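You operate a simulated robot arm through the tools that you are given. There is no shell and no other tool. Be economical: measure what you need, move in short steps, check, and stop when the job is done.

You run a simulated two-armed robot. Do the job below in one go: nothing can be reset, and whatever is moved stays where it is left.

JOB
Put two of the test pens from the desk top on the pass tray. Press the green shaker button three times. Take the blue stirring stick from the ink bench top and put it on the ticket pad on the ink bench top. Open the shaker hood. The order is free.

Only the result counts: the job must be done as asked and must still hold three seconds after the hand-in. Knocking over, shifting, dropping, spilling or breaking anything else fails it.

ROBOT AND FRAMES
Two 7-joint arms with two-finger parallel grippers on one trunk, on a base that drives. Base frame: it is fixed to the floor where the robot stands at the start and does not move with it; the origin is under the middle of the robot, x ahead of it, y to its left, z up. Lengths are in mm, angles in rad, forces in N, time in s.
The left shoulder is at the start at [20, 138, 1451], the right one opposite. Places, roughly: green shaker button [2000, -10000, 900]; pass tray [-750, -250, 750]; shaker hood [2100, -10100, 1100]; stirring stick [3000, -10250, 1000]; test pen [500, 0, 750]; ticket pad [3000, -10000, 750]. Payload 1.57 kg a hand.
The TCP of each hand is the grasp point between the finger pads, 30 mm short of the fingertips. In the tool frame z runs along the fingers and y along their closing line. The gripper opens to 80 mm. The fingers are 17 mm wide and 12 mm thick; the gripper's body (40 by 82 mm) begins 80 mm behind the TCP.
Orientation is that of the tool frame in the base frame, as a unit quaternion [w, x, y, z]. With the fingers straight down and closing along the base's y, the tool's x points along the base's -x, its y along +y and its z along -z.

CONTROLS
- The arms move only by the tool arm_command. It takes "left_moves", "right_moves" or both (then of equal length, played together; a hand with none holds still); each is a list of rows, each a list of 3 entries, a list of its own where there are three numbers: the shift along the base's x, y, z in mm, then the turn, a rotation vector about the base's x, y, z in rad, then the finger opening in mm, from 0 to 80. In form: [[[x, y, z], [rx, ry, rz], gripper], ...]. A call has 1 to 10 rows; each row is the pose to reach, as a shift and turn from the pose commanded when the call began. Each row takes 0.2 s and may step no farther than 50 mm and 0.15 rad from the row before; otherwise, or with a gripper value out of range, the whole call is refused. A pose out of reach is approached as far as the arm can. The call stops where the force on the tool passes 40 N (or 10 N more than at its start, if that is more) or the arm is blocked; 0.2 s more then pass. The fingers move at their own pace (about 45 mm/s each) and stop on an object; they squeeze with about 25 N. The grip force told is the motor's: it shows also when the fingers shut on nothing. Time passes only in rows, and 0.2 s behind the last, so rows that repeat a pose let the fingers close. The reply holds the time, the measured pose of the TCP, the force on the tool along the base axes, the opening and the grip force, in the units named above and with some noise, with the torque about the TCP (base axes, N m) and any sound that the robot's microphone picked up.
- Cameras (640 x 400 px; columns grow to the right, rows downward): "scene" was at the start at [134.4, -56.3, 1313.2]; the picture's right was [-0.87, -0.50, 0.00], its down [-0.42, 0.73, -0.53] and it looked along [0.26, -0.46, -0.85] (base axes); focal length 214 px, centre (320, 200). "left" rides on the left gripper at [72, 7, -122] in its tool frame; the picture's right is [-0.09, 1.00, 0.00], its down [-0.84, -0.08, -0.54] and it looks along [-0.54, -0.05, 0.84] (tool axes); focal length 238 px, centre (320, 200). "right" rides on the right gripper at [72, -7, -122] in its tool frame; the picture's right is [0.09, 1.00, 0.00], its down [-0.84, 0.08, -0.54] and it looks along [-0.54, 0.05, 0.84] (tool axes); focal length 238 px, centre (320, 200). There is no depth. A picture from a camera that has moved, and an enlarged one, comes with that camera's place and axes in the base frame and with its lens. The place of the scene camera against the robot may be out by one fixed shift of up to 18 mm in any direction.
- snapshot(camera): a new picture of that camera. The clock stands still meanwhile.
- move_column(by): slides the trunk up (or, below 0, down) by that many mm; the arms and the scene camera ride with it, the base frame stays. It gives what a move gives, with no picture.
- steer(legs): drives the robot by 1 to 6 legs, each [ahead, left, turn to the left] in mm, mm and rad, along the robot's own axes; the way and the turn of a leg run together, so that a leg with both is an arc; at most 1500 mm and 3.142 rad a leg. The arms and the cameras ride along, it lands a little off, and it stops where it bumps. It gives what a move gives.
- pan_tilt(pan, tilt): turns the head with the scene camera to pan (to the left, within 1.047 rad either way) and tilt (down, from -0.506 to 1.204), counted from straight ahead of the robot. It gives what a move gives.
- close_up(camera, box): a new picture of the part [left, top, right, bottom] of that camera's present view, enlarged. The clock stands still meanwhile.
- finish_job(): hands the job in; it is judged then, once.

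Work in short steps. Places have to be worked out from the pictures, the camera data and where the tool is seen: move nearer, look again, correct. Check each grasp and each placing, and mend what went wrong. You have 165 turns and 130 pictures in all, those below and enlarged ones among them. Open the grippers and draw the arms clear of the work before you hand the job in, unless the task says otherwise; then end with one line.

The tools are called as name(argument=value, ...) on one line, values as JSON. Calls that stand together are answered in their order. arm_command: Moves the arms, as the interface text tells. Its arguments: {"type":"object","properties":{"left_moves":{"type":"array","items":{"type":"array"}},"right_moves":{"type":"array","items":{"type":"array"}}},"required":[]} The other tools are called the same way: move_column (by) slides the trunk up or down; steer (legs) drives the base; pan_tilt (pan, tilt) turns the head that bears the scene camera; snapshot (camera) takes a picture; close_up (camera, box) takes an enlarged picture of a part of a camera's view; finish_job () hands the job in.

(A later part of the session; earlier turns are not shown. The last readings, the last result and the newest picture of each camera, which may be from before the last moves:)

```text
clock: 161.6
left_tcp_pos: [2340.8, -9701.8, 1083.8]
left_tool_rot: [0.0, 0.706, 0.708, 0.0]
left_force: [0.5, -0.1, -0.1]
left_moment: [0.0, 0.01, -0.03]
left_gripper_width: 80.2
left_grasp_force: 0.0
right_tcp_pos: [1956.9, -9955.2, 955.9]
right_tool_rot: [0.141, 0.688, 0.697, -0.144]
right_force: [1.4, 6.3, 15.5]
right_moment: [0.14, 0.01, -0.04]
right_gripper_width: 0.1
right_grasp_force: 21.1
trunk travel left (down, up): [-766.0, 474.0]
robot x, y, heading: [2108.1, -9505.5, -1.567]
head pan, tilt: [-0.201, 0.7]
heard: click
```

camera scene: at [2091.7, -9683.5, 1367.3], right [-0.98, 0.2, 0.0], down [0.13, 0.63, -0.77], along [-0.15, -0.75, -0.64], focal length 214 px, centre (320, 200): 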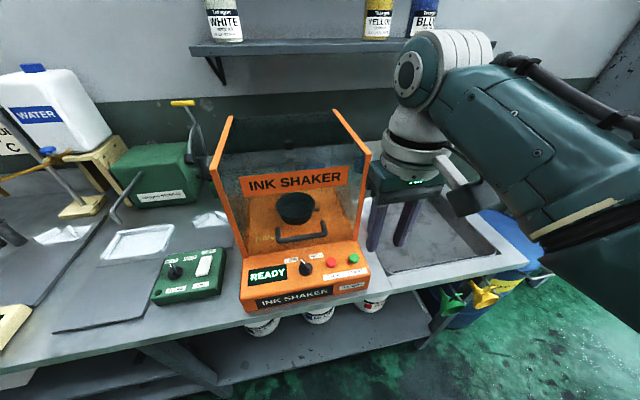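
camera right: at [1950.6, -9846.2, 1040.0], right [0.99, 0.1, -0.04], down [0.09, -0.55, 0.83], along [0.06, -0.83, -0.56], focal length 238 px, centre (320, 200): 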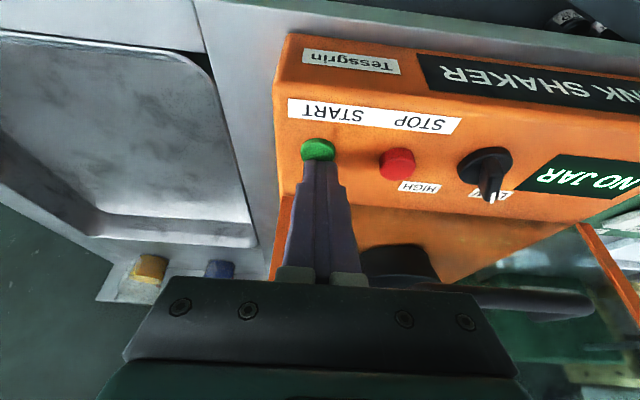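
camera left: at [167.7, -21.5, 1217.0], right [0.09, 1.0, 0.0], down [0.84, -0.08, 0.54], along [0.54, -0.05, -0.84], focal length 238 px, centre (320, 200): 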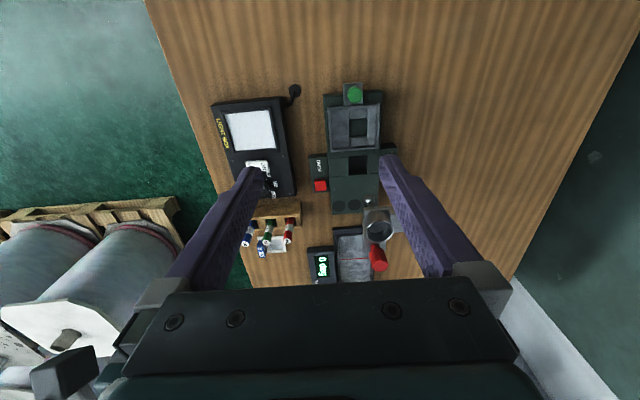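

Second click. I lift fully off, then press the third time.

arm_command(right_moves=[[[0, 0, 8], [0, 0, 0], 0], [[0, 0, 16], [0, 0, 0], 0], [[0, 0, 16], [0, 0, 0], 0], [[0, 0, 16], [0, 0, 0], 0]])

arm_command(right_moves=[[[0, 0, -8], [0, 0, 0], 0], [[0, 0, -14], [0, 0, 0], 0], [[0, 0, -16], [0, 0, 0], 0], [[0, 0, -16], [0, 0, 0], 0]])

arm_command(right_moves=[[[0, 0, 10], [0, 0, 0], 0], [[0, 0, 30], [0, 0, 0], 0], [[0, 10, 60], [0, 0, 0], 0], [[0, 20, 90], [0, 0, 0], 0], [[0, 20, 90], [0, 0, 0], 0]])

snapshot(camera="scene")

```text
clock: 162.6
left_tcp_pos: [2341.5, -9702.4, 1084.0]
left_tool_rot: [0.0, 0.706, 0.709, 0.001]
left_force: [-0.1, -0.4, 0.0]
left_moment: [-0.01, 0.03, -0.02]
left_gripper_width: 80.0
left_grasp_force: 0.0
right_tcp_pos: [1957.9, -9953.9, 971.0]
right_tool_rot: [0.14, 0.688, 0.698, -0.142]
right_force: [-0.2, 0.0, 0.3]
right_moment: [0.03, -0.01, 0.02]
right_gripper_width: 0.1
right_grasp_force: 21.2
trunk travel left (down, up): [-766.0, 474.0]
robot x, y, heading: [2108.6, -9503.8, -1.568]
head pan, tilt: [-0.201, 0.7]
```

```text
clock: 163.6
left_tcp_pos: [2341.6, -9703.4, 1084.0]
left_tool_rot: [-0.001, 0.706, 0.709, 0.0]
left_force: [-0.5, 0.0, 0.5]
left_moment: [0.0, 0.0, 0.02]
left_gripper_width: 80.0
left_grasp_force: 0.1
right_tcp_pos: [1957.3, -9953.3, 955.7]
right_tool_rot: [0.141, 0.688, 0.698, -0.144]
right_force: [0.6, 7.4, 17.6]
right_moment: [0.14, 0.0, -0.06]
right_gripper_width: 0.0
right_grasp_force: 21.3
trunk travel left (down, up): [-766.0, 474.0]
robot x, y, heading: [2107.1, -9506.9, -1.571]
head pan, tilt: [-0.201, 0.7]
heard: click
```

```text
clock: 164.8
left_tcp_pos: [2340.6, -9702.5, 1084.6]
left_tool_rot: [0.001, 0.706, 0.708, 0.0]
left_force: [0.4, -1.1, -0.1]
left_moment: [0.02, -0.02, -0.03]
left_gripper_width: 79.8
left_grasp_force: 0.0
right_tcp_pos: [1957.3, -9932.4, 1045.0]
right_tool_rot: [0.141, 0.688, 0.698, -0.142]
right_force: [0.5, -0.6, 0.0]
right_moment: [-0.03, 0.0, -0.03]
right_gripper_width: 0.2
right_grasp_force: 21.7
trunk travel left (down, up): [-766.0, 474.0]
robot x, y, heading: [2109.5, -9504.3, -1.569]
head pan, tilt: [-0.201, 0.7]
```

```text
70 pictures are left
camera scene: at [2091.7, -9683.4, 1277.3], right [-0.98, 0.2, 0.0], down [0.13, 0.63, -0.76], along [-0.15, -0.75, -0.64], focal length 214 px, centre (320, 200)
```

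scene: 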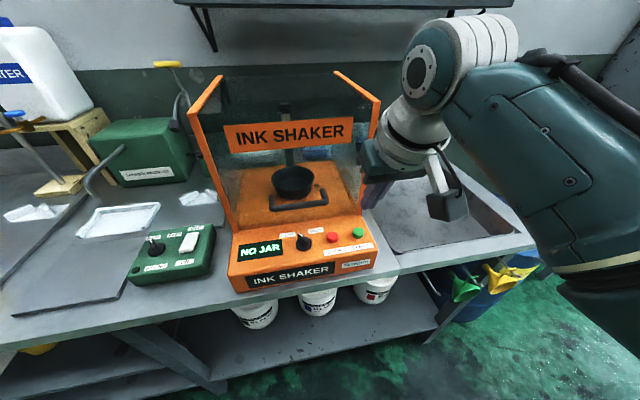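

Three clicks: button done. Now I study how the hood is hinged.

close_up(camera="scene", box=[180, 60, 390, 220])

snapshot(camera="right")

snapshot(camera="left")

```text
2.50 times, centred on (285, 140) of scene
camera zoom: at [2091.7, -9683.4, 1277.3], right [-0.98, 0.2, 0.0], down [0.13, 0.63, -0.76], along [-0.15, -0.75, -0.64], focal length 536 px, centre (408, 350)
```

zoom: 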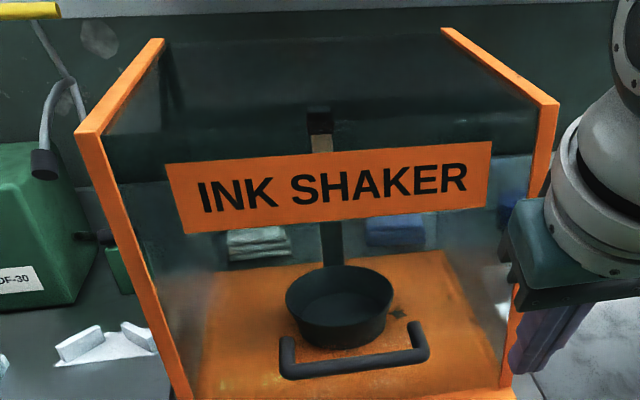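

```text
68 pictures are left
camera right: at [1950.6, -9819.5, 1129.2], right [0.99, 0.1, -0.04], down [0.09, -0.56, 0.83], along [0.06, -0.82, -0.56], focal length 238 px, centre (320, 200)
```

right: 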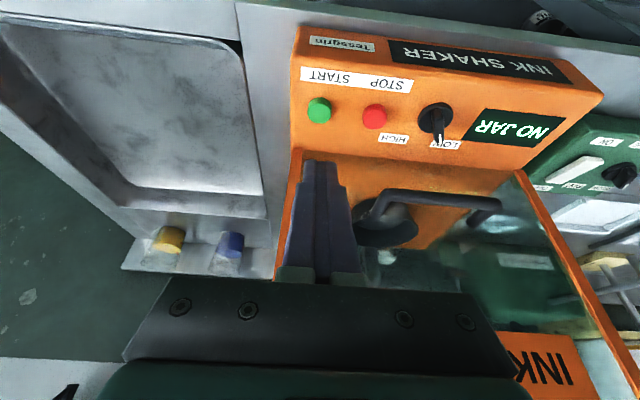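

```text
67 pictures are left
camera left: at [2347.2, -9630.6, 1206.1], right [1.0, -0.09, 0.0], down [-0.07, -0.84, 0.54], along [-0.05, -0.54, -0.84], focal length 238 px, centre (320, 200)
```

left: 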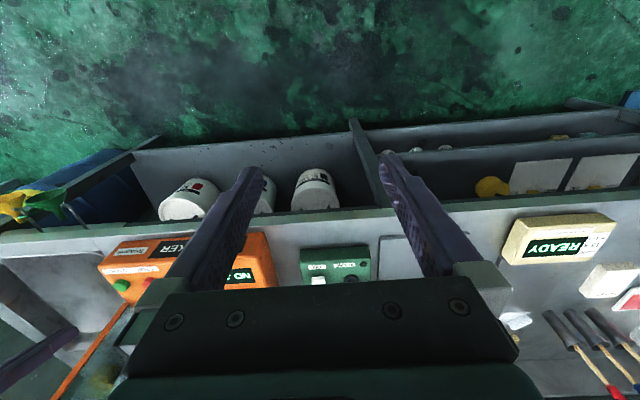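

The hood looks like an L of front and top panel, hinged at its back top edge (y≈-10278, z≈1180), with a handle bar at x 2014–2121, y≈-9982, z≈1007. I will grip the bar with fingers horizontal, closing vertically, and swing it up. First I back off, upright the tool and start yawing it 90°.

arm_command(right_moves=[[[0, 20, 10], [0.13, 0, 0], 0], [[0, 45, 20], [0.26, 0, 0], 0], [[0, 70, 30], [0.4, 0, 0], 0], [[0, 80, 40], [0.4, 0, 0], 0], [[0, 80, 40], [0.4, 0, 0], 30]])

arm_command(right_moves=[[[0, 0, 0], [0, 0, 0.15], 30], [[0, 0, 0], [0, 0, 0.3], 30], [[0, 0, 0], [0, 0, 0.45], 30], [[0, 0, 0], [0, 0, 0.6], 30], [[0, 0, 0], [0, 0, 0.75], 30], [[0, 0, 0], [0, 0, 0.9], 30], [[0, 0, 0], [0, 0, 1.05], 30], [[0, 0, 0], [0, 0, 1.2], 30], [[0, 0, 0], [0, 0, 1.35], 30], [[0, 0, 0], [0, 0, 1.5], 30]])

```text
clock: 166.0
left_tcp_pos: [2341.9, -9703.1, 1084.0]
left_tool_rot: [0.0, 0.706, 0.709, 0.0]
left_force: [0.2, 0.8, -0.5]
left_moment: [0.02, 0.0, 0.01]
left_gripper_width: 80.0
left_grasp_force: 0.1
right_tcp_pos: [1934.9, -9863.8, 1074.5]
right_tool_rot: [-0.015, 0.709, 0.705, -0.017]
right_force: [0.0, 0.7, 0.8]
right_moment: [-0.01, 0.02, -0.03]
right_gripper_width: 30.1
right_grasp_force: 0.3
right hand out of reach, approached as far as the arm can: row 4, 5
trunk travel left (down, up): [-766.0, 474.0]
robot x, y, heading: [2108.6, -9507.3, -1.569]
head pan, tilt: [-0.201, 0.7]
```

```text
clock: 168.2
left_tcp_pos: [2341.5, -9703.3, 1084.3]
left_tool_rot: [0.0, 0.706, 0.708, 0.0]
left_force: [0.1, -0.3, 1.0]
left_moment: [0.04, -0.03, 0.01]
left_gripper_width: 80.0
left_grasp_force: 0.1
right_tcp_pos: [1937.5, -9863.0, 1074.0]
right_tool_rot: [-0.019, 0.038, 0.999, -0.002]
right_force: [-0.3, 0.7, -0.4]
right_moment: [0.02, 0.01, 0.0]
right_gripper_width: 30.0
right_grasp_force: 0.1
trunk travel left (down, up): [-766.0, 474.0]
robot x, y, heading: [2108.0, -9502.8, -1.564]
head pan, tilt: [-0.201, 0.7]
```

Yaw done. Now I pitch the tool to point at the wall, moving forward a bit, still right of the handle and before the panel.

arm_command(right_moves=[[[0, -6, 0], [-0.15, 0, 0], 30], [[0, -12, 0], [-0.3, 0, 0], 30], [[0, -18, 0], [-0.45, 0, 0], 30], [[0, -24, 0], [-0.6, 0, 0], 30], [[0, -30, 0], [-0.75, 0, 0], 30], [[0, -36, 0], [-0.9, 0, 0], 30], [[0, -42, 0], [-1.05, 0, 0], 30], [[0, -48, 0], [-1.2, 0, 0], 30], [[0, -54, 0], [-1.35, 0, 0], 30], [[0, -60, 0], [-1.5, 0, 0], 30]])

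snapshot(camera="scene")

snapshot(camera="right")

```text
clock: 170.4
left_tcp_pos: [2341.5, -9702.5, 1082.9]
left_tool_rot: [0.0, 0.706, 0.708, 0.0]
left_force: [0.5, -0.5, 0.2]
left_moment: [0.0, -0.01, -0.01]
left_gripper_width: 80.0
left_grasp_force: 0.1
right_tcp_pos: [1956.4, -9920.9, 1073.6]
right_tool_rot: [0.02, 0.019, 0.731, -0.682]
right_force: [-0.6, -0.6, 0.0]
right_moment: [0.02, 0.05, 0.03]
right_gripper_width: 29.8
right_grasp_force: 0.0
trunk travel left (down, up): [-766.0, 474.0]
robot x, y, heading: [2109.7, -9505.9, -1.564]
head pan, tilt: [-0.201, 0.7]
```

```text
66 pictures are left
camera scene: at [2091.7, -9683.5, 1277.3], right [-0.98, 0.2, 0.0], down [0.13, 0.63, -0.76], along [-0.15, -0.75, -0.64], focal length 214 px, centre (320, 200)
```

scene: 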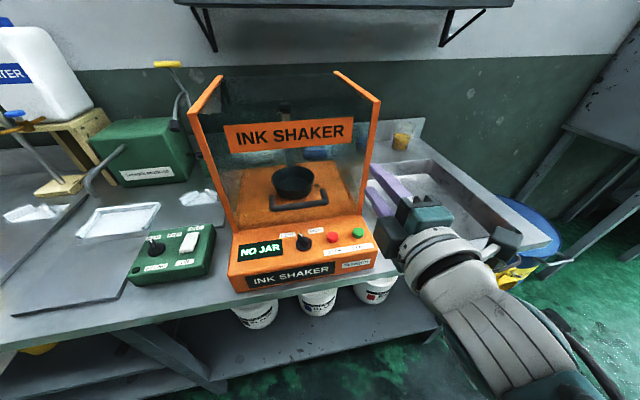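

```text
65 pictures are left
camera right: at [1884.5, -9800.1, 1085.5], right [-0.04, 0.07, -1.0], down [0.84, 0.54, 0.01], along [0.54, -0.84, -0.08], focal length 238 px, centre (320, 200)
```

right: 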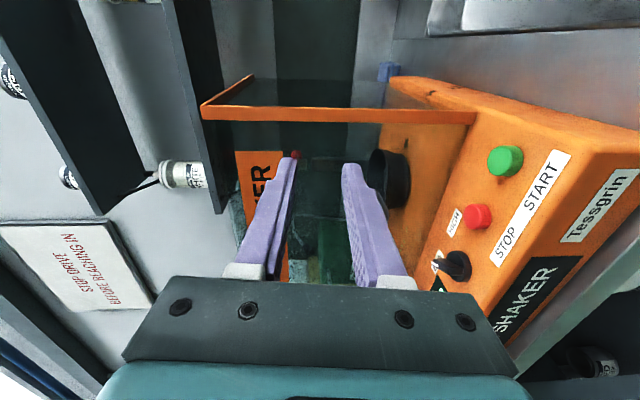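

The pose is good. I strafe 110 mm left so the hand faces the handle, then look.

steer(legs=[[0, 110, 0]])

snapshot(camera="right")

snapshot(camera="scene")

```text
clock: 171.6
left_tcp_pos: [2451.3, -9701.2, 1084.1]
left_tool_rot: [0.001, 0.706, 0.708, 0.0]
left_force: [0.3, 0.2, -0.1]
left_moment: [-0.01, 0.02, -0.02]
left_gripper_width: 80.1
left_grasp_force: 0.0
right_tcp_pos: [2065.8, -9920.5, 1075.2]
right_tool_rot: [0.02, 0.02, 0.731, -0.682]
right_force: [-0.2, 0.2, -0.8]
right_moment: [0.03, 0.02, -0.02]
right_gripper_width: 30.1
right_grasp_force: 0.1
trunk travel left (down, up): [-766.0, 474.0]
robot x, y, heading: [2220.1, -9504.5, -1.567]
head pan, tilt: [-0.201, 0.7]
```

```text
64 pictures are left
camera right: at [1994.1, -9800.0, 1086.0], right [-0.04, 0.07, -1.0], down [0.84, 0.54, 0.01], along [0.54, -0.84, -0.08], focal length 238 px, centre (320, 200)
```

right: 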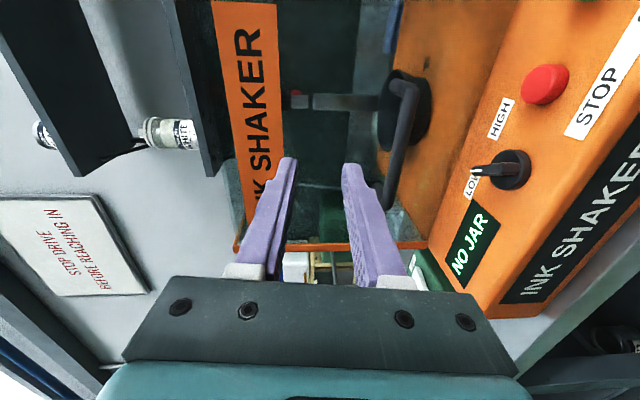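

```text
63 pictures are left
camera scene: at [2201.4, -9683.1, 1277.3], right [-0.98, 0.2, 0.0], down [0.13, 0.63, -0.76], along [-0.15, -0.75, -0.64], focal length 214 px, centre (320, 200)
```

scene: 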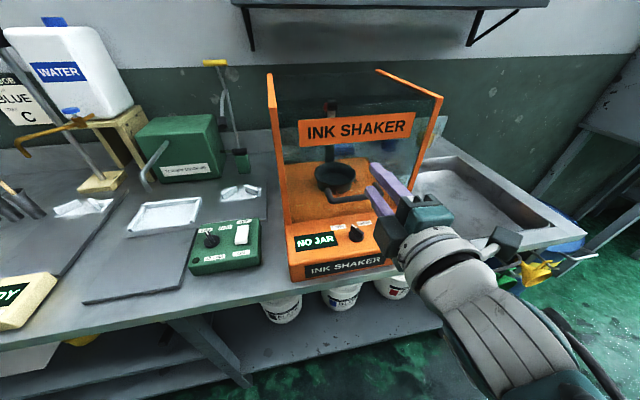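

The bar is confirmed at y≈-9984, z≈1006, x 2014–2121. I lower the open fingers to its height and move in so it lies between them near the tips.

arm_command(right_moves=[[[0, 0, -35], [0, 0, 0], 44], [[0, 0, -68], [0, 0, 0], 44], [[0, -15, -69], [0, 0, 0], 44], [[0, -32, -69], [0, 0, 0], 44], [[0, -46, -69], [0, 0, 0], 44], [[0, -46, -69], [0, 0, 0], 44]])

snapshot(camera="right")

close_up(camera="scene", box=[270, 120, 430, 260])

```text
clock: 173.0
left_tcp_pos: [2450.7, -9702.1, 1084.2]
left_tool_rot: [0.0, 0.706, 0.709, 0.0]
left_force: [-0.2, 0.1, -0.4]
left_moment: [0.01, 0.01, 0.03]
left_gripper_width: 80.0
left_grasp_force: 0.2
right_tcp_pos: [2067.0, -9968.2, 1005.2]
right_tool_rot: [0.02, 0.02, 0.731, -0.682]
right_force: [-0.8, -0.4, 0.1]
right_moment: [0.02, 0.02, 0.0]
right_gripper_width: 44.0
right_grasp_force: 0.1
trunk travel left (down, up): [-766.0, 474.0]
robot x, y, heading: [2215.7, -9503.8, -1.569]
head pan, tilt: [-0.201, 0.7]
```

```text
62 pictures are left
camera right: at [1995.0, -9846.3, 1017.2], right [-0.03, 0.07, -1.0], down [0.84, 0.54, 0.01], along [0.54, -0.84, -0.08], focal length 238 px, centre (320, 200)
```

right: 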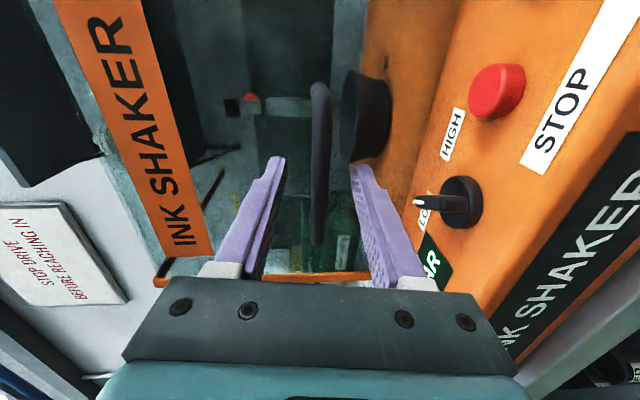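

```text
2.86 times, centred on (350, 190) of scene
camera zoom: at [2201.4, -9683.1, 1277.3], right [-0.98, 0.2, 0.0], down [0.13, 0.63, -0.76], along [-0.15, -0.75, -0.64], focal length 613 px, centre (234, 229)
```

zoom: 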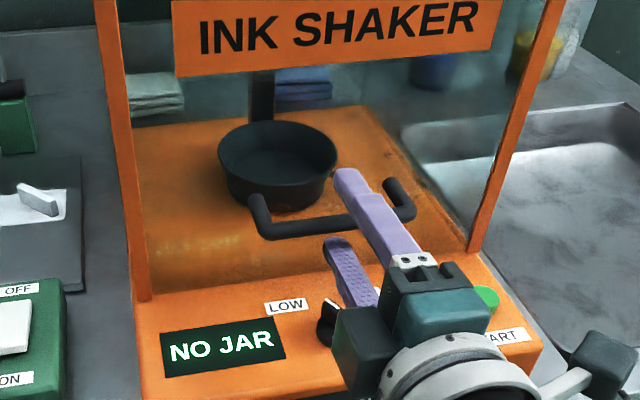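

The bar lies centred between the fingers. I close on it.

arm_command(right_moves=[[[0, 0, 0], [0, 0, 0], 0], [[0, 0, 0], [0, 0, 0], 0], [[0, 0, 0], [0, 0, 0], 0], [[0, 0, 0], [0, 0, 0], 0]])

snapshot(camera="right")

```text
clock: 174.0
left_tcp_pos: [2450.6, -9702.5, 1083.5]
left_tool_rot: [0.0, 0.705, 0.709, 0.001]
left_force: [0.2, 0.4, 0.8]
left_moment: [-0.01, 0.02, -0.03]
left_gripper_width: 79.7
left_grasp_force: 0.0
right_tcp_pos: [2066.6, -9966.8, 1006.1]
right_tool_rot: [0.02, 0.02, 0.732, -0.681]
right_force: [1.7, 0.5, 1.5]
right_moment: [-0.05, 0.52, -0.15]
right_gripper_width: 12.4
right_grasp_force: 29.6
trunk travel left (down, up): [-766.0, 474.0]
robot x, y, heading: [2219.5, -9504.7, -1.566]
head pan, tilt: [-0.201, 0.7]
```

```text
60 pictures are left
camera right: at [1994.6, -9846.1, 1017.3], right [-0.04, 0.07, -1.0], down [0.84, 0.55, 0.01], along [0.54, -0.84, -0.08], focal length 238 px, centre (320, 200)
```

right: 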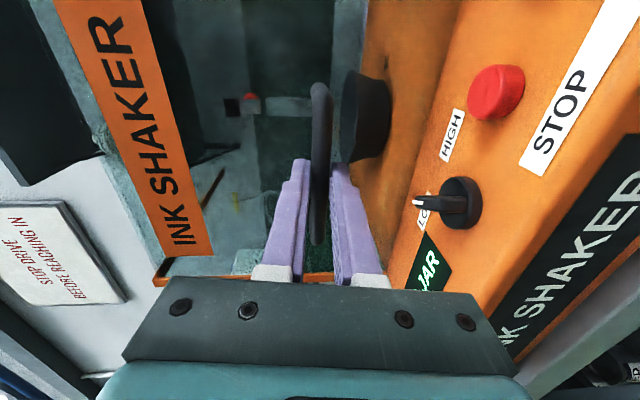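

Gripped at 12.4 mm. I test the arc with a small swing (0.14 rad) about the assumed hinge and read the forces.

arm_command(right_moves=[[[0, 6, 11], [0.035, 0, 0], 0], [[0, 12, 22], [0.07, 0, 0], 0], [[0, 17, 33], [0.105, 0, 0], 0], [[0, 21, 45], [0.14, 0, 0], 0]])

snapshot(camera="scene")

```text
clock: 175.0
left_tcp_pos: [2451.3, -9701.4, 1084.6]
left_tool_rot: [0.0, 0.706, 0.708, 0.0]
left_force: [-0.3, 0.1, 0.1]
left_moment: [0.01, 0.0, 0.0]
left_gripper_width: 80.0
left_grasp_force: 0.1
right_tcp_pos: [2065.8, -9945.4, 1050.6]
right_tool_rot: [0.02, 0.023, 0.777, -0.629]
right_force: [-0.6, 0.4, 0.3]
right_moment: [0.04, 0.0, -0.01]
right_gripper_width: 0.2
right_grasp_force: 20.9
trunk travel left (down, up): [-766.0, 474.0]
robot x, y, heading: [2212.1, -9503.2, -1.568]
head pan, tilt: [-0.201, 0.7]
```

```text
59 pictures are left
camera scene: at [2201.4, -9682.9, 1277.3], right [-0.98, 0.2, 0.0], down [0.13, 0.63, -0.76], along [-0.15, -0.75, -0.64], focal length 214 px, centre (320, 200)
```

scene: 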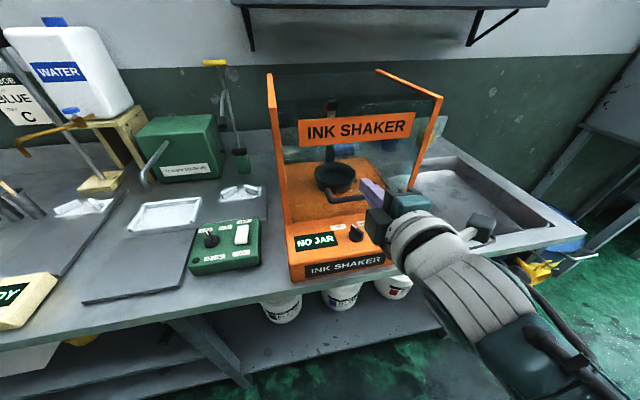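

The fingers slid off the bar and the hood stayed: the direction was off or the hold too weak. I go back, caging the bar with slightly open fingers, and lift straight up to see how it moves.

arm_command(right_moves=[[[0, 15, 0], [0, 0, 0], 30], [[0, 15, -15], [-0.05, 0, 0], 36], [[0, 15, -30], [-0.1, 0, 0], 36], [[0, 10, -44], [-0.14, 0, 0], 36], [[0, -8, -44], [-0.14, 0, 0], 36], [[0, -25, -44], [-0.14, 0, 0], 36], [[0, -25, -44], [-0.14, 0, 0], 36]])

snapshot(camera="right")

```text
clock: 176.6
left_tcp_pos: [2449.5, -9702.7, 1083.9]
left_tool_rot: [0.0, 0.706, 0.708, 0.0]
left_force: [0.1, 0.3, 1.8]
left_moment: [0.03, 0.0, 0.01]
left_gripper_width: 79.9
left_grasp_force: 0.0
right_tcp_pos: [2067.3, -9972.1, 1007.1]
right_tool_rot: [0.02, 0.021, 0.731, -0.682]
right_force: [0.1, 0.1, -0.4]
right_moment: [0.02, -0.02, -0.04]
right_gripper_width: 35.9
right_grasp_force: 0.0
trunk travel left (down, up): [-766.0, 474.0]
robot x, y, heading: [2218.5, -9506.1, -1.57]
head pan, tilt: [-0.201, 0.7]
```

```text
58 pictures are left
camera right: at [1994.8, -9850.1, 1018.2], right [-0.03, 0.07, -1.0], down [0.84, 0.54, 0.01], along [0.54, -0.84, -0.08], focal length 238 px, centre (320, 200)
```

right: 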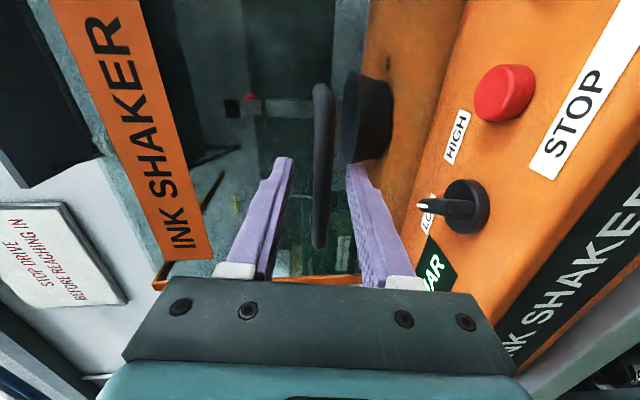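

Caged again. I narrow to 20 mm and lift straight up 30 mm.

arm_command(right_moves=[[[0, 0, 0], [0, 0, 0], 20], [[0, 0, 0], [0, 0, 0], 20], [[0, 0, 8], [0, 0, 0], 20], [[0, 0, 16], [0, 0, 0], 20], [[0, 0, 24], [0, 0, 0], 20], [[0, 0, 32], [0, 0, 0], 20]])

snapshot(camera="right")

close_up(camera="scene", box=[240, 50, 460, 260])

```text
clock: 178.0
left_tcp_pos: [2450.6, -9701.8, 1084.3]
left_tool_rot: [0.0, 0.706, 0.708, 0.0]
left_force: [0.6, 0.0, 0.3]
left_moment: [0.02, -0.02, 0.03]
left_gripper_width: 79.8
left_grasp_force: 0.0
right_tcp_pos: [2066.3, -9970.0, 1038.0]
right_tool_rot: [0.019, 0.02, 0.732, -0.681]
right_force: [0.1, 1.0, -0.8]
right_moment: [-0.06, 0.02, 0.01]
right_gripper_width: 21.2
right_grasp_force: 0.8
trunk travel left (down, up): [-766.0, 474.0]
robot x, y, heading: [2218.4, -9505.0, -1.561]
head pan, tilt: [-0.201, 0.7]
```

```text
57 pictures are left
camera right: at [1993.4, -9849.4, 1049.8], right [-0.04, 0.07, -1.0], down [0.84, 0.54, 0.01], along [0.54, -0.84, -0.08], focal length 238 px, centre (320, 200)
```

right: 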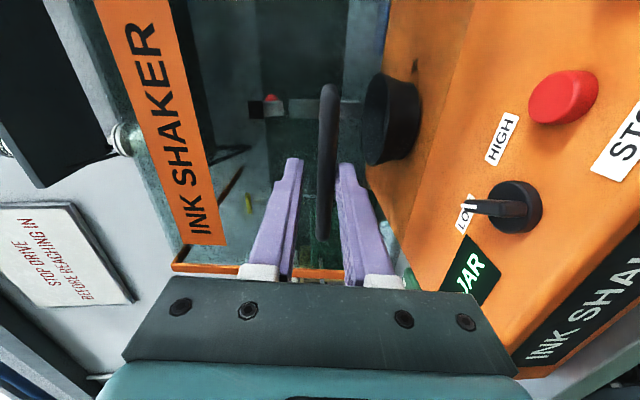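

```text
1.90 times, centred on (350, 155) of scene
camera zoom: at [2201.4, -9683.1, 1277.3], right [-0.98, 0.2, 0.0], down [0.13, 0.63, -0.76], along [-0.15, -0.75, -0.64], focal length 408 px, centre (263, 286)
```

zoom: 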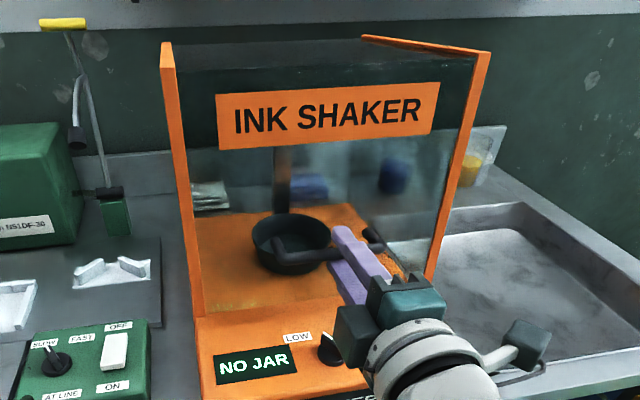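

The hood follows with almost no force, and the bar drifts slightly toward the wall: the hinge is low at the back. I continue along an arc up and back, with the bar caged.

arm_command(right_moves=[[[0, -8, 4], [0, 0, 0], 20], [[0, -15, 16], [0, 0, 0], 20], [[0, -23, 29], [0, 0, 0], 20], [[0, -31, 42], [0, 0, 0], 20], [[0, -40, 55], [0, 0, 0], 20], [[0, -40, 55], [0, 0, 0], 20]])

snapshot(camera="right")

snapshot(camera="scene")

```text
clock: 179.4
left_tcp_pos: [2450.4, -9701.7, 1083.6]
left_tool_rot: [0.0, 0.706, 0.708, 0.001]
left_force: [0.1, 0.0, -0.3]
left_moment: [-0.02, 0.0, -0.02]
left_gripper_width: 80.3
left_grasp_force: 0.1
right_tcp_pos: [2065.9, -10011.3, 1093.5]
right_tool_rot: [0.02, 0.02, 0.731, -0.682]
right_force: [-0.5, -0.2, -0.6]
right_moment: [0.04, -0.01, 0.04]
right_gripper_width: 20.2
right_grasp_force: 0.3
trunk travel left (down, up): [-766.0, 474.0]
robot x, y, heading: [2218.0, -9504.6, -1.568]
head pan, tilt: [-0.201, 0.7]
```

```text
55 pictures are left
camera right: at [1994.3, -9889.7, 1105.7], right [-0.04, 0.07, -1.0], down [0.84, 0.54, 0.01], along [0.54, -0.84, -0.08], focal length 238 px, centre (320, 200)
```

right: 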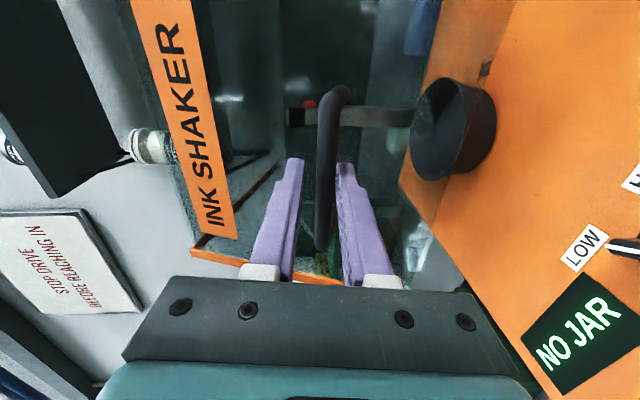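

```text
54 pictures are left
camera scene: at [2201.4, -9683.1, 1277.3], right [-0.98, 0.2, 0.0], down [0.13, 0.63, -0.76], along [-0.15, -0.75, -0.64], focal length 214 px, centre (320, 200)
```

scene: 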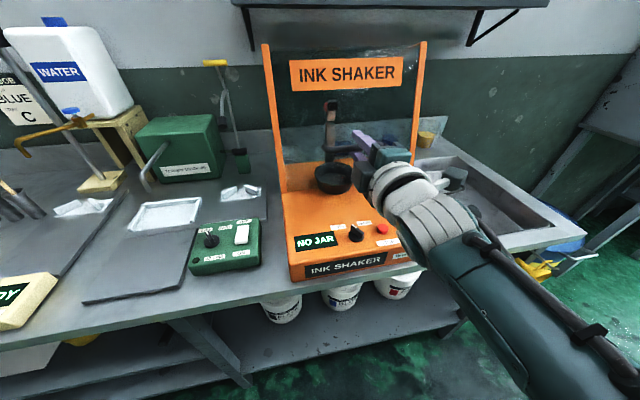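

The hood is rising well. I go on along the arc to about 0.7 rad.

arm_command(right_moves=[[[0, -9, 13], [0, 0, 0], 20], [[0, -19, 25], [0, 0, 0], 20], [[0, -29, 36], [0, 0, 0], 20], [[0, -40, 47], [0, 0, 0], 20], [[0, -51, 57], [0, 0, 0], 20], [[0, -63, 67], [0, 0, 0], 20], [[0, -75, 76], [0, 0, 0], 20], [[0, -88, 85], [0, 0, 0], 20], [[0, -88, 85], [0, 0, 0], 20]])

snapshot(camera="right")

snapshot(camera="scene")

```text
clock: 181.4
left_tcp_pos: [2450.2, -9702.3, 1084.4]
left_tool_rot: [0.001, 0.705, 0.709, 0.0]
left_force: [-0.1, 0.3, -0.1]
left_moment: [-0.03, 0.0, 0.02]
left_gripper_width: 80.1
left_grasp_force: 0.0
right_tcp_pos: [2065.0, -10099.4, 1180.8]
right_tool_rot: [0.02, 0.019, 0.73, -0.683]
right_force: [0.3, 0.2, 0.2]
right_moment: [-0.02, 0.02, 0.02]
right_gripper_width: 21.0
right_grasp_force: 1.2
trunk travel left (down, up): [-766.0, 474.0]
robot x, y, heading: [2218.1, -9503.2, -1.568]
head pan, tilt: [-0.201, 0.7]
```

```text
53 pictures are left
camera right: at [1993.8, -9978.6, 1191.0], right [-0.04, 0.07, -1.0], down [0.84, 0.54, 0.01], along [0.54, -0.84, -0.08], focal length 238 px, centre (320, 200)
```

right: 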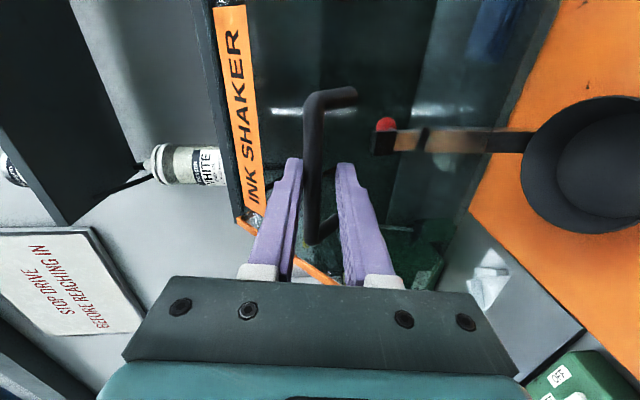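

```text
52 pictures are left
camera scene: at [2201.4, -9683.2, 1277.3], right [-0.98, 0.2, 0.0], down [0.13, 0.63, -0.77], along [-0.15, -0.75, -0.64], focal length 214 px, centre (320, 200)
```

scene: 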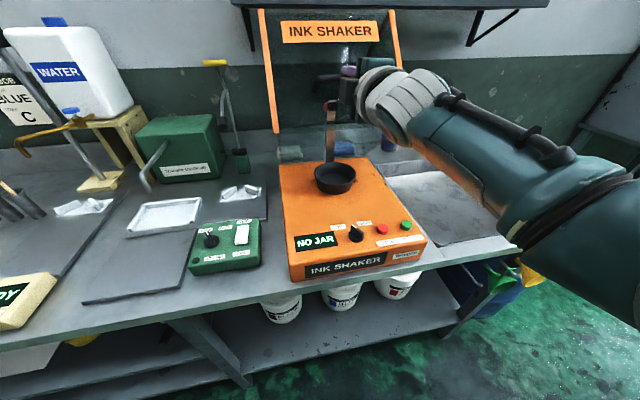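

Hood at about 40° and steady. I continue to about 1.0 rad and watch the forces.

arm_command(right_moves=[[[0, -14, 8], [0, 0, 0], 20], [[0, -28, 14], [0, 0, 0], 20], [[0, -42, 20], [0, 0, 0], 20], [[0, -56, 26], [0, 0, 0], 20], [[0, -71, 30], [0, 0, 0], 20], [[0, -86, 34], [0, 0, 0], 20], [[0, -86, 34], [0, 0, 0], 20]])

snapshot(camera="right")

snapshot(camera="scene")

```text
clock: 183.0
left_tcp_pos: [2450.9, -9702.0, 1084.2]
left_tool_rot: [0.001, 0.706, 0.708, -0.001]
left_force: [0.4, -0.5, -0.2]
left_moment: [0.03, -0.01, 0.01]
left_gripper_width: 79.9
left_grasp_force: 0.1
right_tcp_pos: [2067.1, -10167.9, 1226.4]
right_tool_rot: [0.02, 0.02, 0.731, -0.681]
right_force: [-1.1, 0.3, 0.7]
right_moment: [0.02, -0.02, 0.0]
right_gripper_width: 19.7
right_grasp_force: 0.0
right hand out of reach, approached as far as the arm can: row 5, 6, 7
trunk travel left (down, up): [-766.0, 474.0]
robot x, y, heading: [2218.4, -9504.5, -1.568]
head pan, tilt: [-0.201, 0.7]
```

```text
51 pictures are left
camera right: at [1994.8, -10047.0, 1237.0], right [-0.04, 0.07, -1.0], down [0.84, 0.55, 0.01], along [0.54, -0.84, -0.08], focal length 238 px, centre (320, 200)
```

right: 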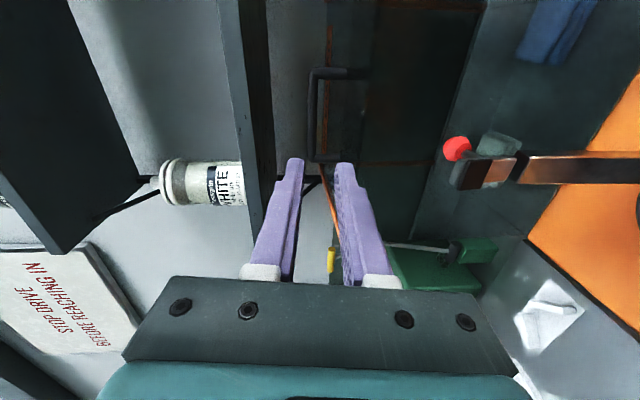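

```text
50 pictures are left
camera scene: at [2201.4, -9683.1, 1277.3], right [-0.98, 0.2, 0.0], down [0.13, 0.63, -0.76], along [-0.15, -0.75, -0.64], focal length 214 px, centre (320, 200)
```

scene: 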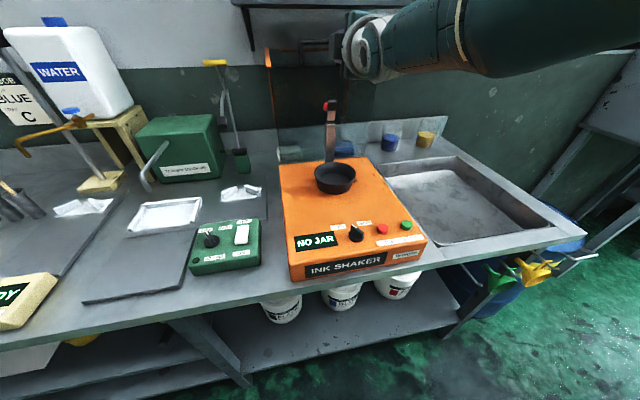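

The hood has swung over by itself and now stands open by the wall. I withdraw the hand straight back and check the hood and shelf.

arm_command(right_moves=[[[0, 40, 0], [0, 0, 0], 30], [[0, 80, 0], [0, 0, 0], 30], [[0, 120, 0], [0, 0, 0], 30], [[0, 160, -10], [0, 0, 0], 30], [[0, 200, -20], [0, 0, 0], 30], [[0, 240, -40], [0, 0, 0], 30], [[0, 250, -60], [0, 0, 0], 30]])

pan_tilt(pan=-0.2, tilt=0.35)

snapshot(camera="scene")

```text
clock: 184.6
left_tcp_pos: [2451.4, -9702.2, 1083.6]
left_tool_rot: [0.001, 0.706, 0.708, 0.001]
left_force: [1.0, 0.6, -1.0]
left_moment: [0.02, -0.01, 0.0]
left_gripper_width: 80.0
left_grasp_force: 0.0
right_tcp_pos: [2066.6, -10168.0, 1225.5]
right_tool_rot: [0.019, 0.02, 0.731, -0.682]
right_force: [-0.5, 0.5, 0.2]
right_moment: [-0.02, 0.03, -0.04]
right_gripper_width: 29.9
right_grasp_force: 0.1
right hand out of reach, approached as far as the arm can: row 1, 2, 3, 4, 5, 6, 7
trunk travel left (down, up): [-766.0, 474.0]
robot x, y, heading: [2216.7, -9505.2, -1.56]
head pan, tilt: [-0.201, 0.7]
```

```text
clock: 185.4
left_tcp_pos: [2451.4, -9702.3, 1083.1]
left_tool_rot: [0.0, 0.705, 0.709, 0.001]
left_force: [-0.4, 0.3, 0.2]
left_moment: [0.0, 0.02, -0.02]
left_gripper_width: 80.0
left_grasp_force: 0.1
right_tcp_pos: [2066.7, -10168.0, 1225.2]
right_tool_rot: [0.02, 0.02, 0.731, -0.682]
right_force: [0.1, -0.2, -0.1]
right_moment: [0.01, 0.0, 0.0]
right_gripper_width: 30.1
right_grasp_force: 0.0
trunk travel left (down, up): [-766.0, 474.0]
robot x, y, heading: [2214.8, -9501.3, -1.57]
head pan, tilt: [-0.201, 0.351]
```

```text
49 pictures are left
camera scene: at [2199.8, -9691.1, 1308.6], right [-0.98, 0.2, 0.0], down [0.07, 0.34, -0.94], along [-0.18, -0.92, -0.34], focal length 214 px, centre (320, 200)
```

scene: 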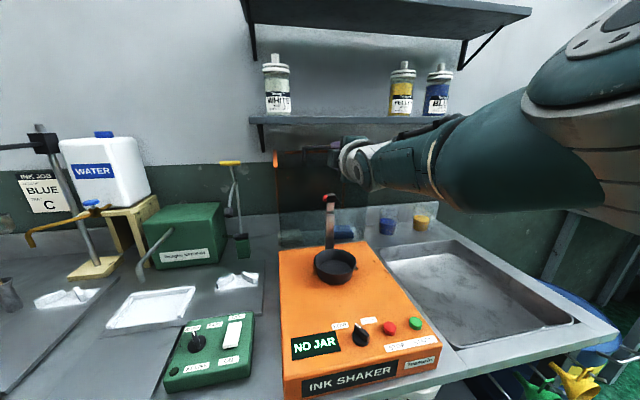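

The arm is stuck at full stretch, so I back the whole robot 280 mm to draw the hand out straight.

steer(legs=[[-280, 0, 0]])

pan_tilt(pan=-0.3, tilt=0.5)

snapshot(camera="scene")

```text
clock: 187.4
left_tcp_pos: [2450.2, -9420.7, 1084.1]
left_tool_rot: [0.001, 0.706, 0.709, 0.001]
left_force: [-0.2, -0.1, 0.4]
left_moment: [-0.03, 0.0, -0.03]
left_gripper_width: 79.8
left_grasp_force: 0.1
right_tcp_pos: [2065.7, -9887.5, 1225.7]
right_tool_rot: [0.02, 0.02, 0.731, -0.682]
right_force: [0.1, 0.8, 0.0]
right_moment: [0.04, 0.0, 0.02]
right_gripper_width: 29.9
right_grasp_force: 0.0
trunk travel left (down, up): [-766.0, 474.0]
robot x, y, heading: [2218.3, -9221.4, -1.57]
head pan, tilt: [-0.201, 0.351]
```

```text
clock: 188.1
left_tcp_pos: [2449.4, -9420.4, 1084.7]
left_tool_rot: [0.001, 0.706, 0.708, 0.001]
left_force: [-0.2, 0.3, 0.8]
left_moment: [-0.02, -0.01, -0.02]
left_gripper_width: 79.9
left_grasp_force: 0.2
right_tcp_pos: [2065.0, -9886.7, 1226.1]
right_tool_rot: [0.02, 0.02, 0.731, -0.681]
right_force: [-0.3, -0.6, -0.1]
right_moment: [0.03, -0.02, -0.03]
right_gripper_width: 29.9
right_grasp_force: 0.2
trunk travel left (down, up): [-766.0, 474.0]
robot x, y, heading: [2214.2, -9223.1, -1.568]
head pan, tilt: [-0.3, 0.499]
```

```text
48 pictures are left
camera scene: at [2190.5, -9405.6, 1295.0], right [-0.96, 0.29, 0.0], down [0.14, 0.46, -0.88], along [-0.26, -0.84, -0.48], focal length 214 px, centre (320, 200)
```

scene: 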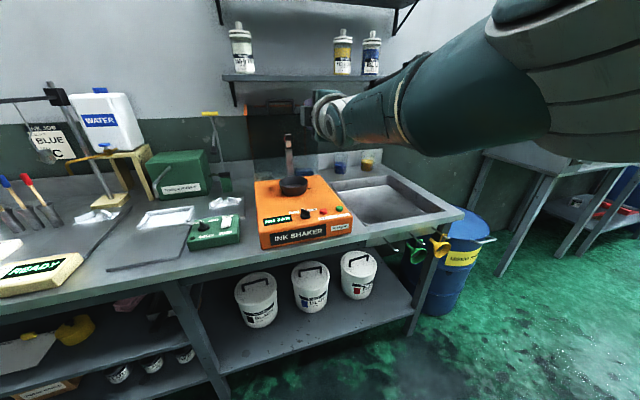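

Hood stays open, shelf bottles stand. I now fold the right arm back: pitching the tool down again while drawing it back.

arm_command(right_moves=[[[0, 20, -5], [0.1, 0, 0], 30], [[0, 40, -10], [0.2, 0, 0], 30], [[0, 70, -20], [0.35, 0, 0], 30], [[0, 100, -30], [0.5, 0, 0], 30], [[0, 130, -40], [0.65, 0, 0], 30], [[0, 160, -50], [0.8, 0, 0], 30], [[0, 190, -70], [0.95, 0, 0], 30], [[0, 200, -90], [1.1, 0, 0], 30], [[0, 210, -110], [1.25, 0, 0], 30], [[0, 220, -130], [1.4, 0, 0], 30]])

```text
clock: 190.3
left_tcp_pos: [2450.6, -9420.4, 1083.0]
left_tool_rot: [0.001, 0.706, 0.708, 0.0]
left_force: [0.0, -0.3, -0.2]
left_moment: [-0.04, 0.01, -0.04]
left_gripper_width: 80.0
left_grasp_force: 0.1
right_tcp_pos: [2065.2, -9666.5, 1096.1]
right_tool_rot: [0.004, 0.028, 0.998, -0.048]
right_force: [0.2, 0.4, 0.0]
right_moment: [0.01, -0.02, -0.02]
right_gripper_width: 30.1
right_grasp_force: 0.0
right hand out of reach, approached as far as the arm can: row 1, 2
trunk travel left (down, up): [-766.0, 474.0]
robot x, y, heading: [2217.8, -9222.1, -1.567]
head pan, tilt: [-0.3, 0.499]
```

The right tool is upright again. I retract it further, and turn the head toward the sticks on the left.

arm_command(right_moves=[[[0, 40, 15], [0.05, 0, 0], 30], [[0, 80, 30], [0.1, 0, 0], 30], [[0, 120, 45], [0.1, 0, 0], 30], [[0, 160, 55], [0.1, 0, 0], 30], [[0, 190, 60], [0.1, 0, 0], 30]])

pan_tilt(pan=0.5, tilt=0.55)

snapshot(camera="scene")

```text
clock: 191.5
left_tcp_pos: [2449.8, -9422.3, 1085.0]
left_tool_rot: [0.0, 0.706, 0.708, 0.0]
left_force: [-0.7, -0.5, 0.2]
left_moment: [0.01, 0.01, 0.01]
left_gripper_width: 80.0
left_grasp_force: 0.0
right_tcp_pos: [2064.7, -9477.4, 1155.8]
right_tool_rot: [0.001, 0.027, 1.0, 0.0]
right_force: [0.0, 0.7, 0.3]
right_moment: [-0.03, 0.0, -0.03]
right_gripper_width: 30.0
right_grasp_force: 0.0
trunk travel left (down, up): [-766.0, 474.0]
robot x, y, heading: [2216.5, -9221.3, -1.567]
head pan, tilt: [-0.3, 0.499]
```

```text
clock: 192.6
left_tcp_pos: [2449.3, -9419.3, 1083.6]
left_tool_rot: [-0.001, 0.705, 0.709, 0.0]
left_force: [-1.0, -0.8, 0.9]
left_moment: [0.01, -0.02, -0.01]
left_gripper_width: 80.2
left_grasp_force: 0.1
right_tcp_pos: [2066.4, -9477.3, 1154.9]
right_tool_rot: [0.001, 0.028, 1.0, -0.001]
right_force: [-0.2, -0.7, -0.7]
right_moment: [0.04, -0.02, -0.03]
right_gripper_width: 29.8
right_grasp_force: 0.1
trunk travel left (down, up): [-766.0, 474.0]
robot x, y, heading: [2214.9, -9222.2, -1.564]
head pan, tilt: [0.499, 0.55]
```

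```text
47 pictures are left
camera scene: at [2260.3, -9397.3, 1290.4], right [-0.88, -0.48, 0.0], down [-0.25, 0.46, -0.85], along [0.41, -0.75, -0.52], focal length 214 px, centre (320, 200)
```

scene: 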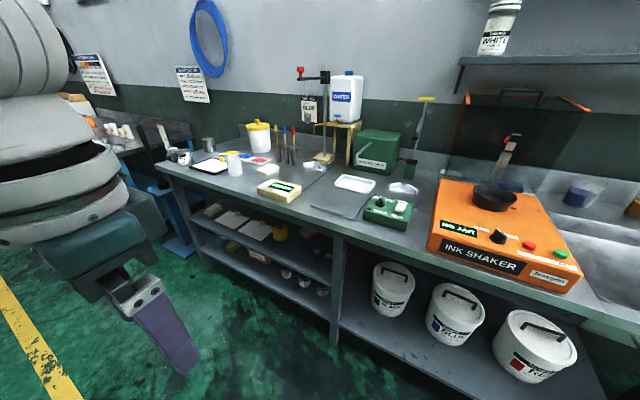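

The hood rests fully open under the shelf. I enlarge the stick area.

close_up(camera="scene", box=[170, 100, 350, 210])

```text
3.56 times, centred on (260, 155) of scene
camera zoom: at [2260.3, -9397.3, 1290.4], right [-0.88, -0.48, 0.0], down [-0.25, 0.46, -0.85], along [0.41, -0.75, -0.52], focal length 763 px, centre (533, 360)
```

zoom: 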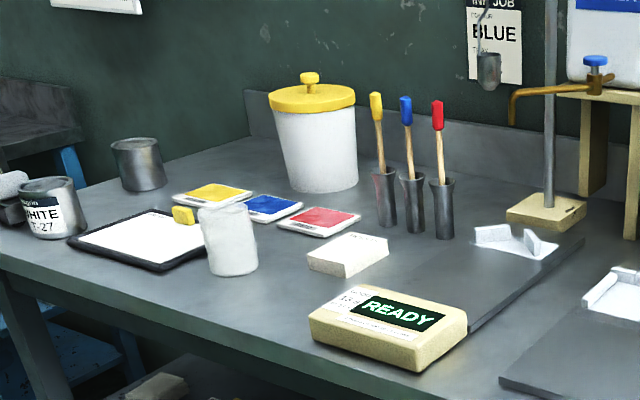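

The blue stick stands in the middle cup at about (2935, -10255), top near z 1042, cup rim z≈936; the white ticket pad lies near (2948, -10123). I drive left 530 mm and ahead 450 mm to bring the left hand near.

steer(legs=[[0, 530, 0], [480, 0, 0]])

snapshot(camera="left")

snapshot(camera="scene")

```text
clock: 198.2
left_tcp_pos: [2985.5, -9898.1, 1084.3]
left_tool_rot: [0.0, 0.703, 0.711, 0.001]
left_force: [0.0, 0.4, 0.9]
left_moment: [0.0, 0.01, -0.01]
left_gripper_width: 79.8
left_grasp_force: 0.0
right_tcp_pos: [2601.7, -9957.7, 1155.2]
right_tool_rot: [0.001, 0.024, 1.0, -0.001]
right_force: [0.4, -0.2, -0.4]
right_moment: [-0.01, 0.0, 0.01]
right_gripper_width: 30.0
right_grasp_force: 0.1
trunk travel left (down, up): [-766.0, 474.0]
robot x, y, heading: [2751.1, -9701.6, -1.562]
head pan, tilt: [0.499, 0.55]
```

```text
45 pictures are left
camera left: at [2991.0, -9825.4, 1206.1], right [1.0, -0.08, 0.0], down [-0.07, -0.84, 0.54], along [-0.04, -0.54, -0.84], focal length 238 px, centre (320, 200)
```

left: 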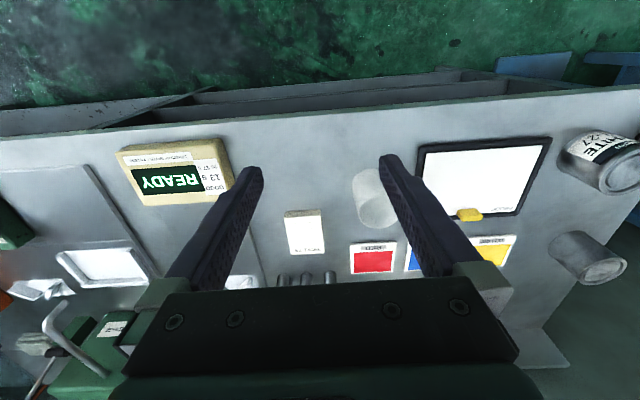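

```text
44 pictures are left
camera scene: at [2795.9, -9875.4, 1290.4], right [-0.87, -0.49, 0.0], down [-0.26, 0.46, -0.85], along [0.42, -0.74, -0.52], focal length 214 px, centre (320, 200)
```

scene: 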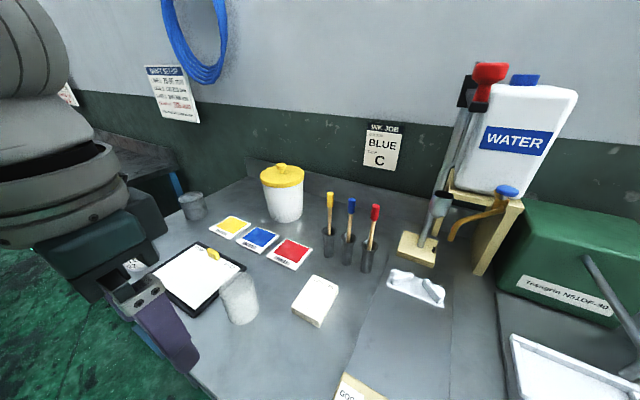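

Triangulated: blue stick top at (2937, -10265, 1040), pad centre about (2942, -10110). I drive ahead 170 mm, raise the left hand slightly and move above the stick.

steer(legs=[[170, 0, 0]])

arm_command(left_moves=[[[-10, -30, 20], [0, 0, 0], 40], [[-20, -70, 25], [0, 0, 0], 40], [[-30, -110, 25], [0, 0, 0], 40], [[-40, -145, 25], [0, 0, 0], 40], [[-45, -165, 25], [0, 0, 0], 40], [[-45, -165, 25], [0, 0, 0], 40]])

snapshot(camera="left")

snapshot(camera="scene")

```text
clock: 199.6
left_tcp_pos: [2987.2, -10066.5, 1083.0]
left_tool_rot: [0.0, 0.703, 0.711, 0.0]
left_force: [-0.2, -1.0, -0.8]
left_moment: [0.02, -0.03, 0.02]
left_gripper_width: 80.1
left_grasp_force: 0.1
right_tcp_pos: [2603.3, -10126.9, 1155.5]
right_tool_rot: [0.002, 0.025, 1.0, 0.0]
right_force: [0.1, -0.1, 0.1]
right_moment: [-0.01, -0.03, 0.01]
right_gripper_width: 30.0
right_grasp_force: 0.0
trunk travel left (down, up): [-766.0, 474.0]
robot x, y, heading: [2754.7, -9866.3, -1.559]
head pan, tilt: [0.499, 0.55]
```

```text
clock: 201.0
left_tcp_pos: [2942.5, -10233.9, 1108.9]
left_tool_rot: [0.0, 0.704, 0.711, 0.0]
left_force: [-0.2, 0.3, 0.4]
left_moment: [-0.01, 0.05, 0.0]
left_gripper_width: 40.0
left_grasp_force: 0.0
right_tcp_pos: [2603.6, -10126.6, 1155.5]
right_tool_rot: [0.001, 0.025, 1.0, 0.0]
right_force: [-0.4, 0.6, -0.4]
right_moment: [0.0, -0.01, 0.02]
right_gripper_width: 30.1
right_grasp_force: 0.1
trunk travel left (down, up): [-766.0, 474.0]
robot x, y, heading: [2752.1, -9871.9, -1.555]
head pan, tilt: [0.499, 0.55]
```

```text
43 pictures are left
camera left: at [2947.6, -10160.9, 1230.3], right [1.0, -0.08, 0.0], down [-0.07, -0.84, 0.54], along [-0.04, -0.54, -0.84], focal length 238 px, centre (320, 200)
```

left: 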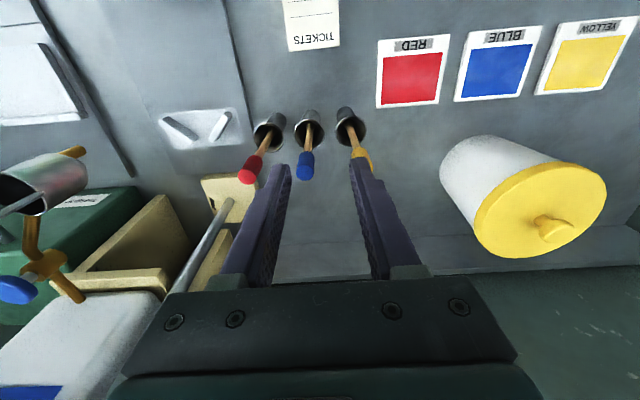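

```text
42 pictures are left
camera scene: at [2797.8, -10044.7, 1290.4], right [-0.87, -0.49, 0.0], down [-0.26, 0.46, -0.85], along [0.42, -0.74, -0.52], focal length 214 px, centre (320, 200)
```

scene: 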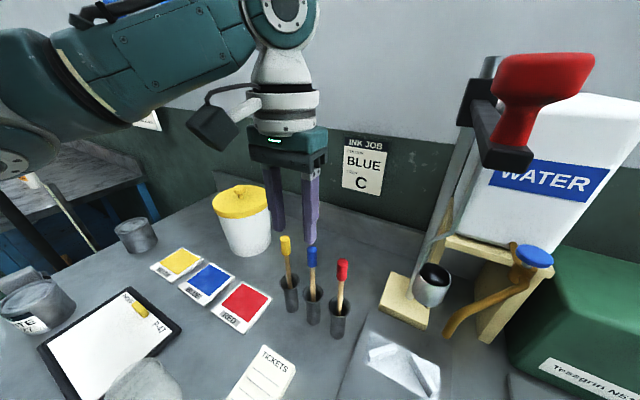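

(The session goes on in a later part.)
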